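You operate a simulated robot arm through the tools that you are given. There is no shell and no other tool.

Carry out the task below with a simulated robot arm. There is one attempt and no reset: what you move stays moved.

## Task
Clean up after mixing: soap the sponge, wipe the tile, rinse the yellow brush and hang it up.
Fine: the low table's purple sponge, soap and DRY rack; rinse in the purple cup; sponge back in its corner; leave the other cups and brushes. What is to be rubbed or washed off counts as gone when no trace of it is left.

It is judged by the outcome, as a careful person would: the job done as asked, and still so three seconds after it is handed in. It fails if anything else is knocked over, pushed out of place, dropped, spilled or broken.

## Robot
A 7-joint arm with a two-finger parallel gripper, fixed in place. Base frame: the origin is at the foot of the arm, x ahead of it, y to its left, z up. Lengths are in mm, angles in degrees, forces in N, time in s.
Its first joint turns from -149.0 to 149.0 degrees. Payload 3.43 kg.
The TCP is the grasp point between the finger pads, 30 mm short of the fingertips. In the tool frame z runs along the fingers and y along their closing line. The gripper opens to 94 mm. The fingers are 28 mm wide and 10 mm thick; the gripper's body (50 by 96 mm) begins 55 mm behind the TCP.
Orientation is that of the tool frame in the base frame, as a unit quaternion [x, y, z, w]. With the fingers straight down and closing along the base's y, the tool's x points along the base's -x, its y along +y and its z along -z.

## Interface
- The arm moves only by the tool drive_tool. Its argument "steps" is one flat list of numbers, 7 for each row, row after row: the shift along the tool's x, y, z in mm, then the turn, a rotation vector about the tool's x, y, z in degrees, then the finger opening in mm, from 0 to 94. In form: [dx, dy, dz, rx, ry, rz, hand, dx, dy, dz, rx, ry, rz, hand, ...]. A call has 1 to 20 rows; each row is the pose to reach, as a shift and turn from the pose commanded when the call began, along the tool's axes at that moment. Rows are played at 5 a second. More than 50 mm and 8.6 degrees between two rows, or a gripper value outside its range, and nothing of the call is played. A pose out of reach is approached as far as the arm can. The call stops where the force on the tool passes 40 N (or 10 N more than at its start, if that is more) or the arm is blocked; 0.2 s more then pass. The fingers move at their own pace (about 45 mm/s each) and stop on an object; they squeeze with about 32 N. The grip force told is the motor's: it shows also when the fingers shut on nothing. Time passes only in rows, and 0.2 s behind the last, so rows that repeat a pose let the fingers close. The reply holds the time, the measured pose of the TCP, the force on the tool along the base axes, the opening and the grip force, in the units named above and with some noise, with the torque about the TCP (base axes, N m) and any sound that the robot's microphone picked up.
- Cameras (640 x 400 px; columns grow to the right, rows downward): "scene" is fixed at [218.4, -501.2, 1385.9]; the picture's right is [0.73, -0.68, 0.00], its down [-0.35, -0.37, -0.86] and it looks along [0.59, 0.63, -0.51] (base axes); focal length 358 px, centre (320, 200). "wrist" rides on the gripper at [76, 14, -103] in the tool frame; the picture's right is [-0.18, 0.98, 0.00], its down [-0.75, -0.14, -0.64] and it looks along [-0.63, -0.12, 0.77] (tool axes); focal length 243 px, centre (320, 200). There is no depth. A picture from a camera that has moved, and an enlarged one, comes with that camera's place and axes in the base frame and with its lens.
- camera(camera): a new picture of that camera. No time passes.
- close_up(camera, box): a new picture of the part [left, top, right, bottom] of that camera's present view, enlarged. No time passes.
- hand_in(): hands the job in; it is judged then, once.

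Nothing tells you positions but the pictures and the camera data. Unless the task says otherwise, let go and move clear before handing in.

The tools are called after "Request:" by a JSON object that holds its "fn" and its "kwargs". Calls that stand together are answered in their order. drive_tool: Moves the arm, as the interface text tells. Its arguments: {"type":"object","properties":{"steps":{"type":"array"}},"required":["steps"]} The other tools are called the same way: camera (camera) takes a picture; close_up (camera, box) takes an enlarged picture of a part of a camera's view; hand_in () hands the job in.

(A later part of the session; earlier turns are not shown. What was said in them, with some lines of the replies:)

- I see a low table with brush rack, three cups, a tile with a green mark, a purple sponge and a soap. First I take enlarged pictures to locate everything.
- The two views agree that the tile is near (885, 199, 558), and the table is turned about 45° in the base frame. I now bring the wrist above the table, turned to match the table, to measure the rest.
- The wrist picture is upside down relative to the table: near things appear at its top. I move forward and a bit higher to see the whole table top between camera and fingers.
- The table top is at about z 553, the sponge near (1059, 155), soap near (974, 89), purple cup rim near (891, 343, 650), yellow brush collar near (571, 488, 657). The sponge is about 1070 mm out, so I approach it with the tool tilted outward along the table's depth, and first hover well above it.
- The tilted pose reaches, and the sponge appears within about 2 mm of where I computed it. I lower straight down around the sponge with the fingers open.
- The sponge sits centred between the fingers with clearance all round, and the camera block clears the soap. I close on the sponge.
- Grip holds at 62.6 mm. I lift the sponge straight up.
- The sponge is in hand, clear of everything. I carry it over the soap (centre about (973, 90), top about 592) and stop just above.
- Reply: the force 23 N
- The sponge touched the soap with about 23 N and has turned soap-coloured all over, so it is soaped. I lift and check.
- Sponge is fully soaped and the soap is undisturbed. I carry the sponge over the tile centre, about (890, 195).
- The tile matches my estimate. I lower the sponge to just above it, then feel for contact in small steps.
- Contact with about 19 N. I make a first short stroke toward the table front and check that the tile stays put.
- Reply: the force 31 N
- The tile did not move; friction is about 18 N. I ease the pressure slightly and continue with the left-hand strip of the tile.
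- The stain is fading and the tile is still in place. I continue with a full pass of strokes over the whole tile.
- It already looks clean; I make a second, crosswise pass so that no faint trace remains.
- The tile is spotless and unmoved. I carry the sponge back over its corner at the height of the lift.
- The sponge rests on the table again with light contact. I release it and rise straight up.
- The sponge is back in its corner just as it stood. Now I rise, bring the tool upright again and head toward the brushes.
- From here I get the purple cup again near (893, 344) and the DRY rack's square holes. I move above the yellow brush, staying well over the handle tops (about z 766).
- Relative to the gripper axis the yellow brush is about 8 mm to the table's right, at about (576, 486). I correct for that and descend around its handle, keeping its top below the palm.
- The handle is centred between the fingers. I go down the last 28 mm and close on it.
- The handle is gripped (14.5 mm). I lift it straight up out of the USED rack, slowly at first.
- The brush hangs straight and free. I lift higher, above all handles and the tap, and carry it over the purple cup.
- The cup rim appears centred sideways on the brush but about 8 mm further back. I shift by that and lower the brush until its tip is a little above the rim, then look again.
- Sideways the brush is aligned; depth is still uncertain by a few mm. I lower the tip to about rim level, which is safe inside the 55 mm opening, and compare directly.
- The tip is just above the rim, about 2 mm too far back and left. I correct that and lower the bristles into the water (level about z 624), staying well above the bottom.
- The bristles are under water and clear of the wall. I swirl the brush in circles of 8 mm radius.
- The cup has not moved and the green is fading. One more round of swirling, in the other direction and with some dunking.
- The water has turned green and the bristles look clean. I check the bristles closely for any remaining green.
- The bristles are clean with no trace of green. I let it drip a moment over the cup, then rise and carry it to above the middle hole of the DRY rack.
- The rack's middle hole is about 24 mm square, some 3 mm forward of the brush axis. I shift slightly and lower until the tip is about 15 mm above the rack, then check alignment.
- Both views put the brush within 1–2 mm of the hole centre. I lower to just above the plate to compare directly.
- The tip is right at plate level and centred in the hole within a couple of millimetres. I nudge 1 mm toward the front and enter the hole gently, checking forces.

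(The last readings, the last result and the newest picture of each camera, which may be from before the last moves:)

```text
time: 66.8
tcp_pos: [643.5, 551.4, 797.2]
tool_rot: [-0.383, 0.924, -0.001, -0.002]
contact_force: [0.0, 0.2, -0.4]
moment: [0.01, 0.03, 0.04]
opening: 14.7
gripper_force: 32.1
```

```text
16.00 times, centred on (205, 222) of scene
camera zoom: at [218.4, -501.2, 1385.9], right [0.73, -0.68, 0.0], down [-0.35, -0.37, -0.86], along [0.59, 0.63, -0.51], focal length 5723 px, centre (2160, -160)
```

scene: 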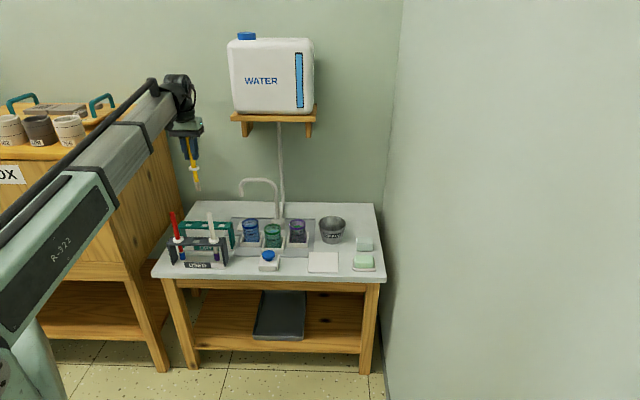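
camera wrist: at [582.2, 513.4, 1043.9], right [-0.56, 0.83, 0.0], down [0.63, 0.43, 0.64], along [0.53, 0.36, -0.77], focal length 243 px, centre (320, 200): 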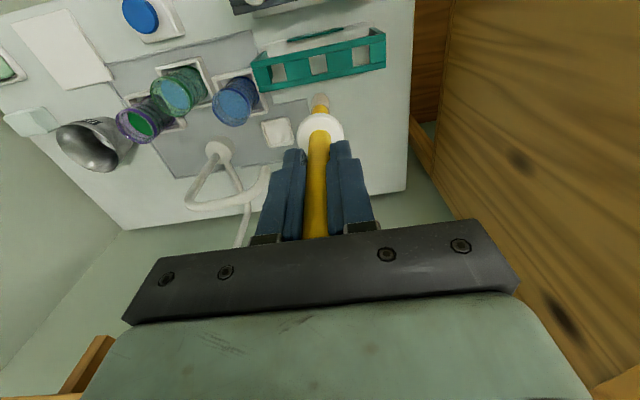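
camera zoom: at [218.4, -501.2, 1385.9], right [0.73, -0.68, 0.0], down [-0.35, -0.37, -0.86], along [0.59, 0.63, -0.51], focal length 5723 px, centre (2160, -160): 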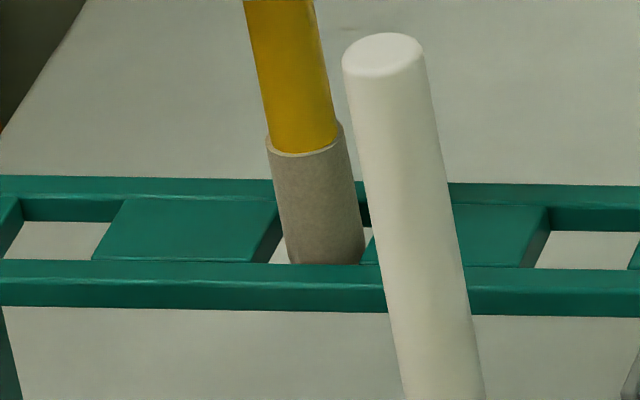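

The tip has entered the hole, centred and without contact. I continue down slowly.

Request:
{"fn": "drive_tool", "kwargs": {"steps": [0, 0, 6, 0, 0, 0, 6, 0, 0, 12, 0, 0, 0, 6, 0, 0, 18, 0, 0, 0, 6, 0, 0, 24, 0, 0, 0, 6, 0, 0, 30, 0, 0, 0, 6]}}

Request:
{"fn": "close_up", "kwargs": {"camera": "scene", "box": [180, 190, 230, 250]}}

Request:
{"fn": "close_up", "kwargs": {"camera": "wrist", "box": [270, 50, 370, 150]}}

```text
time: 68.0
tcp_pos: [642.8, 551.8, 765.6]
tool_rot: [-0.382, 0.924, 0.0, -0.001]
contact_force: [0.3, -0.2, 0.2]
moment: [0.02, 0.01, -0.01]
opening: 14.7
gripper_force: 31.4
```

```text
6.67 times, centred on (205, 220) of scene
camera zoom: at [218.4, -501.2, 1385.9], right [0.73, -0.68, 0.0], down [-0.35, -0.37, -0.86], along [0.59, 0.63, -0.51], focal length 2385 px, centre (1087, 67)
```

zoom: 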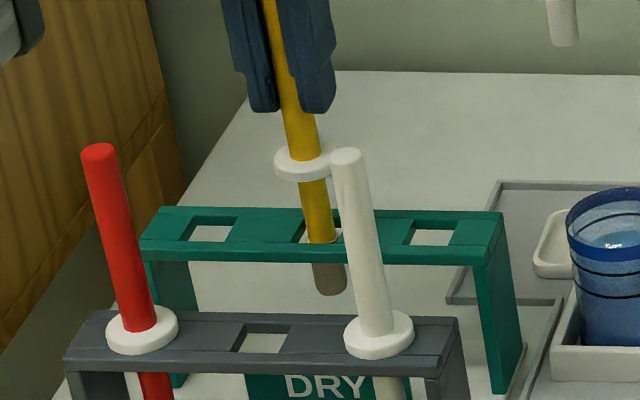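

```text
4.00 times, centred on (320, 100) of wrist
camera zoom: at [580.4, 509.3, 869.1], right [-0.56, 0.83, 0.0], down [0.63, 0.43, 0.64], along [0.53, 0.36, -0.77], focal length 970 px, centre (320, 600)
```

zoom: 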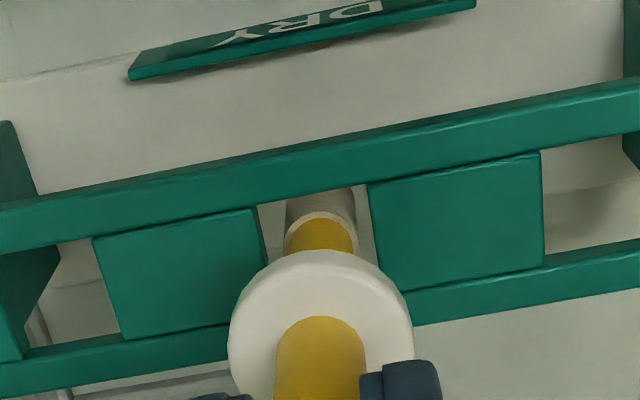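

Request:
{"fn": "drive_tool", "kwargs": {"steps": [0, 0, 8, 0, 0, 0, 6, 0, 0, 16, 0, 0, 0, 6, 0, 0, 24, 0, 0, 0, 6, 0, 0, 32, 0, 0, 0, 6, 0, 0, 38, 0, 0, 0, 6]}}

Request:
{"fn": "close_up", "kwargs": {"camera": "scene", "box": [180, 190, 230, 250]}}

Request:
{"fn": "close_up", "kwargs": {"camera": "wrist", "box": [270, 50, 370, 150]}}

```text
time: 69.2
tcp_pos: [643.6, 551.6, 729.5]
tool_rot: [-0.383, 0.924, -0.001, -0.001]
contact_force: [0.5, -0.9, -0.4]
moment: [0.02, -0.02, 0.0]
opening: 14.5
gripper_force: 32.0
```

```text
6.67 times, centred on (205, 220) of scene
camera zoom: at [218.4, -501.2, 1385.9], right [0.73, -0.68, 0.0], down [-0.35, -0.37, -0.86], along [0.59, 0.63, -0.51], focal length 2385 px, centre (1087, 67)
```

zoom: 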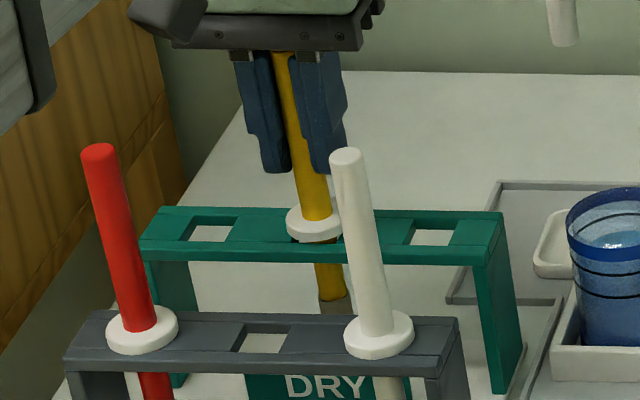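

```text
4.00 times, centred on (320, 100) of wrist
camera zoom: at [580.3, 509.2, 831.9], right [-0.56, 0.83, 0.0], down [0.63, 0.43, 0.64], along [0.53, 0.36, -0.77], focal length 970 px, centre (320, 600)
```

zoom: 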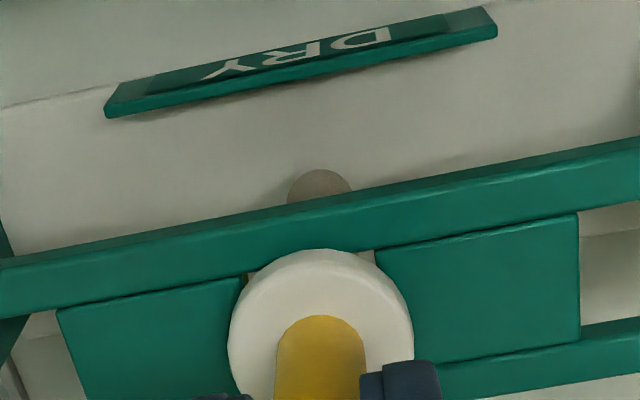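

Request:
{"fn": "drive_tool", "kwargs": {"steps": [0, 0, 2, 0, 0, 0, 6, 0, 0, 4, 0, 0, 0, 6, 0, 0, 5.5, 0, 0, 0, 6, 0, 0, 6.5, 0, 0, 0, 6]}}

Request:
{"fn": "close_up", "kwargs": {"camera": "scene", "box": [180, 190, 230, 250]}}

```text
time: 70.1
tcp_pos: [643.6, 551.6, 725.9]
tool_rot: [-0.383, 0.924, 0.0, 0.0]
contact_force: [-2.7, -1.0, 9.7]
moment: [-0.28, 0.08, -0.03]
opening: 14.6
gripper_force: 32.0
stopped in row 4: the force on the tool passed its limit at 43 N (the readings are from after the stop); the commanded pose is now the measured one
```

```text
6.67 times, centred on (205, 220) of scene
camera zoom: at [218.4, -501.2, 1385.9], right [0.73, -0.68, 0.0], down [-0.35, -0.37, -0.86], along [0.59, 0.63, -0.51], focal length 2385 px, centre (1087, 67)
```

zoom: 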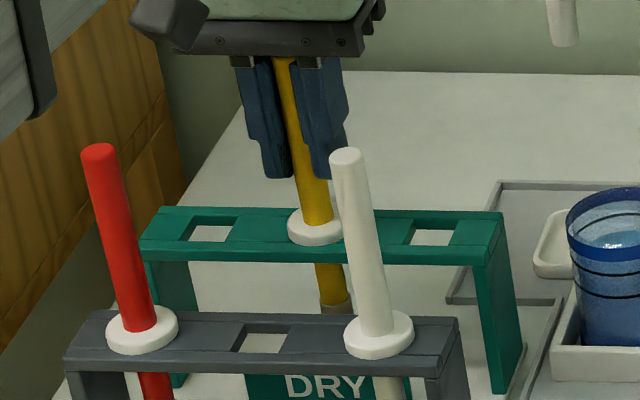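

The collar is seated on the DRY rack and the rack has not moved. I open the fingers and rise straight up.

Request:
{"fn": "drive_tool", "kwargs": {"steps": [0, 0, -0.5, 0, 0, 0, 14, 0, 0, -0.5, 0, 0, 0, 20, 0, 0, -0.5, 0, 0, 0, 30, 0, 0, -0.5, 0, 0, 0, 44, 0, 0, -0.5, 0, 0, 0, 44]}}

Request:
{"fn": "close_up", "kwargs": {"camera": "scene", "box": [180, 190, 230, 250]}}

Request:
{"fn": "camera", "kwargs": {"camera": "wrist"}}

```text
time: 71.3
tcp_pos: [643.8, 552.1, 723.9]
tool_rot: [-0.383, 0.924, 0.0, 0.0]
contact_force: [0.1, 0.1, -0.3]
moment: [-0.02, 0.03, -0.01]
opening: 44.1
gripper_force: 0.2
```

```text
6.67 times, centred on (205, 220) of scene
camera zoom: at [218.4, -501.2, 1385.9], right [0.73, -0.68, 0.0], down [-0.35, -0.37, -0.86], along [0.59, 0.63, -0.51], focal length 2385 px, centre (1087, 67)
```

zoom: 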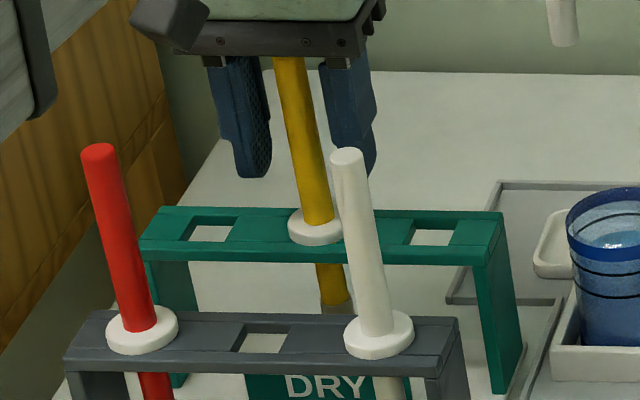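

```text
taken
camera wrist: at [580.3, 508.9, 828.1], right [-0.56, 0.83, 0.0], down [0.63, 0.43, 0.64], along [0.53, 0.36, -0.77], focal length 243 px, centre (320, 200)
```

wrist: 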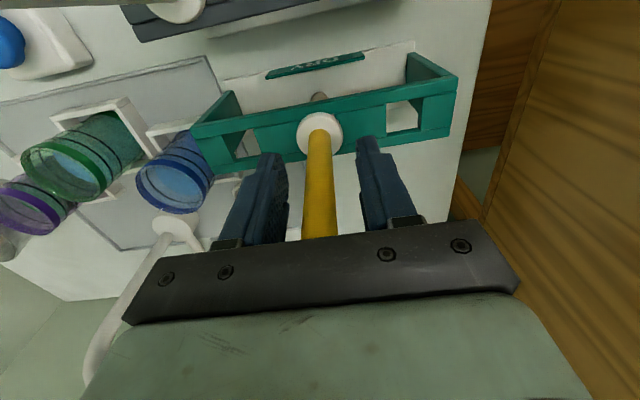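

Request:
{"fn": "drive_tool", "kwargs": {"steps": [0, 0, -15, 0, 0, 0, 44, 0, 0, -40, 0, 0, 0, 44, 0, 0, -75, 0, 0, 0, 44, 0, 0, -115, 0, 0, 0, 44, 0, 0, -155, 0, 0, 0, 44, 0, 0, -200, 0, 0, 0, 44, 0, 0, -230, 0, 0, 0, 44, 0, 0, -230, 0, 0, 0, 44]}}

Request:
{"fn": "camera", "kwargs": {"camera": "scene"}}

Request:
{"fn": "close_up", "kwargs": {"camera": "scene", "box": [150, 190, 270, 280]}}

Request:
{"fn": "close_up", "kwargs": {"camera": "scene", "box": [260, 200, 390, 285]}}

Request:
{"fn": "camera", "kwargs": {"camera": "wrist"}}

```text
time: 73.1
tcp_pos: [644.5, 552.1, 955.3]
tool_rot: [-0.382, 0.924, 0.001, 0.0]
contact_force: [0.0, -0.1, -0.3]
moment: [0.01, -0.02, 0.02]
opening: 44.1
gripper_force: 0.1
```

```text
taken
```

scene: 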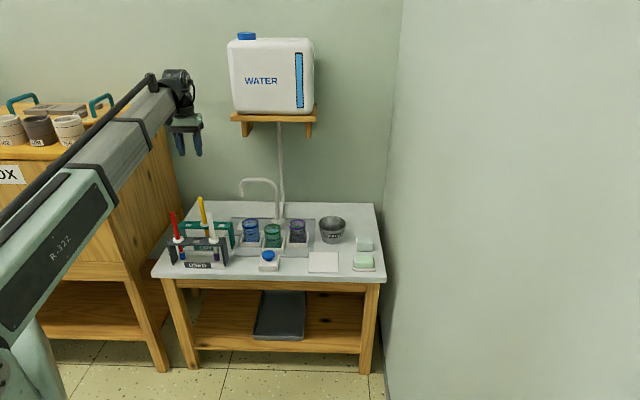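

```text
4.44 times, centred on (210, 235) of scene
camera zoom: at [218.4, -501.2, 1385.9], right [0.73, -0.68, 0.0], down [-0.35, -0.37, -0.86], along [0.59, 0.63, -0.51], focal length 1590 px, centre (809, 44)
```

zoom: 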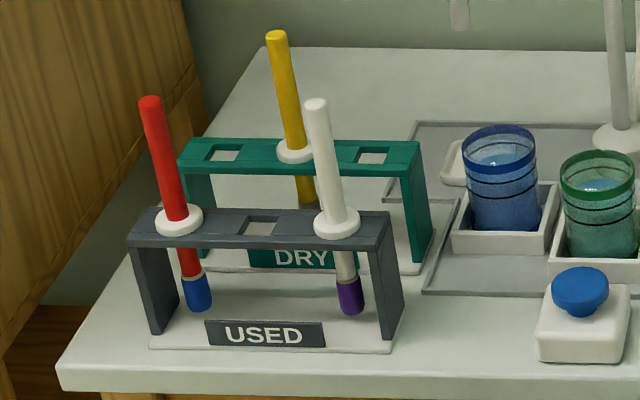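

```text
4.71 times, centred on (325, 242) of scene
camera zoom: at [218.4, -501.2, 1385.9], right [0.73, -0.68, 0.0], down [-0.35, -0.37, -0.86], along [0.59, 0.63, -0.51], focal length 1683 px, centre (296, 0)
```

zoom: 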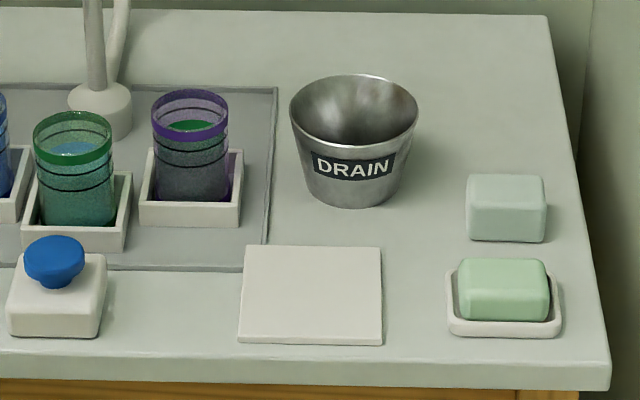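

```text
taken
camera wrist: at [580.1, 508.4, 1058.1], right [-0.56, 0.83, 0.0], down [0.63, 0.43, 0.64], along [0.53, 0.36, -0.77], focal length 243 px, centre (320, 200)
```

wrist: 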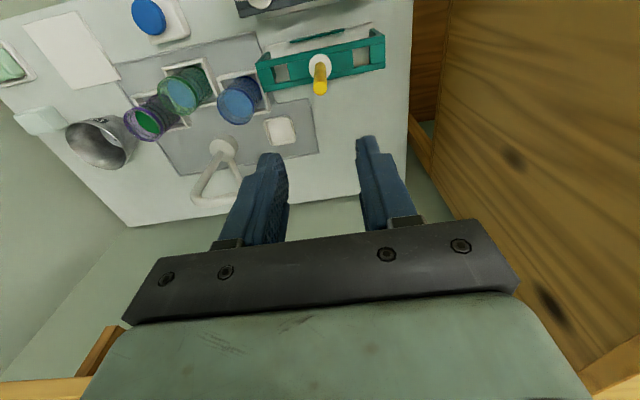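

Everything looks in place: the brush hangs in the DRY rack, the tile is bare, the sponge is in its corner. I take last close looks at tile and brush before handing in.

Request:
{"fn": "close_up", "kwargs": {"camera": "scene", "box": [303, 245, 343, 280]}}

Request:
{"fn": "close_up", "kwargs": {"camera": "scene", "box": [190, 210, 225, 245]}}

Request:
{"fn": "close_up", "kwargs": {"camera": "wrist", "box": [250, 20, 395, 105]}}

Request:
{"fn": "close_up", "kwargs": {"camera": "wrist", "box": [10, 5, 130, 90]}}

```text
11.43 times, centred on (323, 262) of scene
camera zoom: at [218.4, -501.2, 1385.9], right [0.73, -0.68, 0.0], down [-0.35, -0.37, -0.86], along [0.59, 0.63, -0.51], focal length 4088 px, centre (286, -514)
```

zoom: 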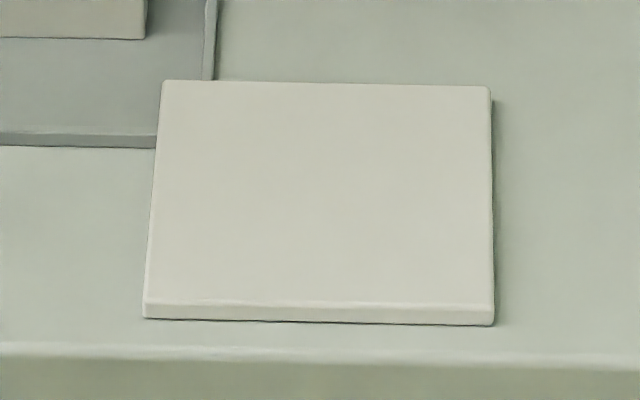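

```text
11.43 times, centred on (208, 228) of scene
camera zoom: at [218.4, -501.2, 1385.9], right [0.73, -0.68, 0.0], down [-0.35, -0.37, -0.86], along [0.59, 0.63, -0.51], focal length 4088 px, centre (1606, -114)
```

zoom: 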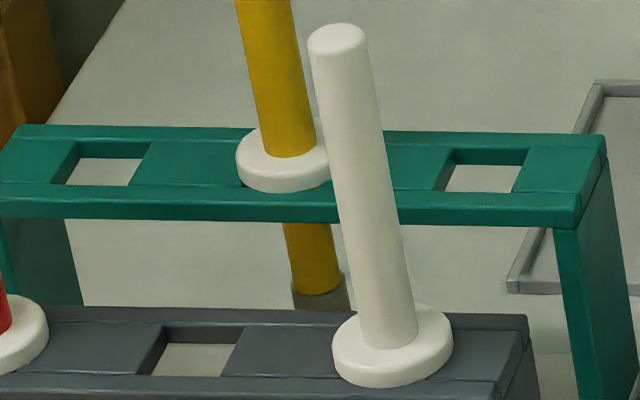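

```text
4.41 times, centred on (322, 62) of wrist
camera zoom: at [580.1, 508.4, 1058.1], right [-0.56, 0.83, 0.0], down [0.63, 0.43, 0.64], along [0.53, 0.36, -0.77], focal length 1071 px, centre (309, 807)
```

zoom: 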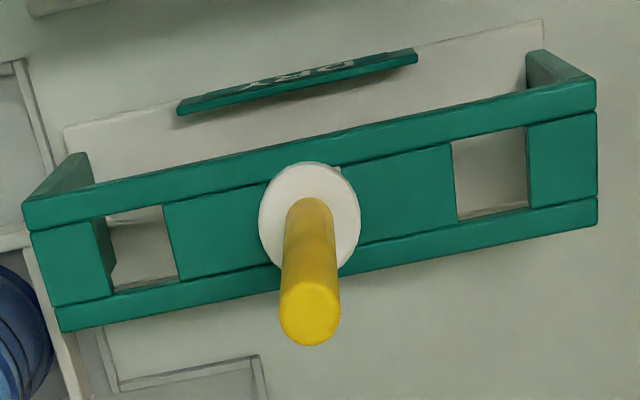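

```text
4.71 times, centred on (70, 48) of wrist
camera zoom: at [580.1, 508.4, 1058.1], right [-0.56, 0.83, 0.0], down [0.63, 0.43, 0.64], along [0.53, 0.36, -0.77], focal length 1142 px, centre (1496, 918)
```

zoom: 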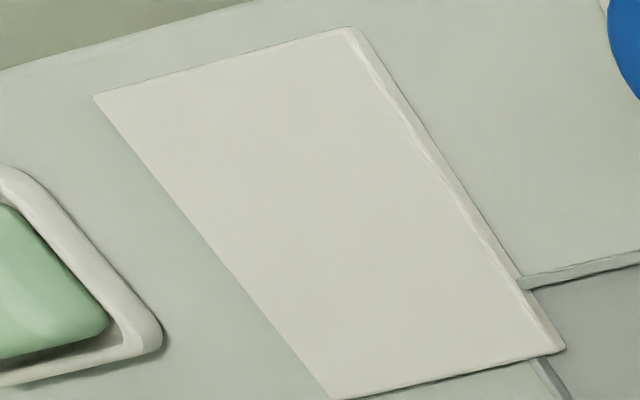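

The tile shows no trace of paint, and the yellow brush hangs seated in the DRY rack with clean bristles. The sponge, soap, cups and other brushes are in their places and the gripper is clear, so I hand in.

Request:
{"fn": "hand_in", "kwargs": {}}

```text
The job is handed in.
```

The cleanup is finished and handed in; I don't know the verdict yet.

- **Sponge:** I pressed the purple sponge onto the soap until it was soapy all over. After wiping, I put it back in its corner within a few millimetres of where it stood.
- **Tile:** I wiped it with two full passes of strokes. Close-up pictures from both cameras show no trace of the green paint, and the tile did not move.
- **Yellow brush:** I swirled it in the purple cup until close-ups of the bristles showed no green. It now hangs in the middle hole of the DRY rack with its collar on the plate.
- **Everything else:** The other cups and brushes, the soap and the DRAIN bucket look undisturbed in the final pictures. The arm has let go and is clear of the table.

When I set the brush in the rack, the force briefly reached 43 N and the arm stopped. The rack did not shift. The purple cup still holds the rinse water, which is now green; I left it because emptying it wasn't part of the job.
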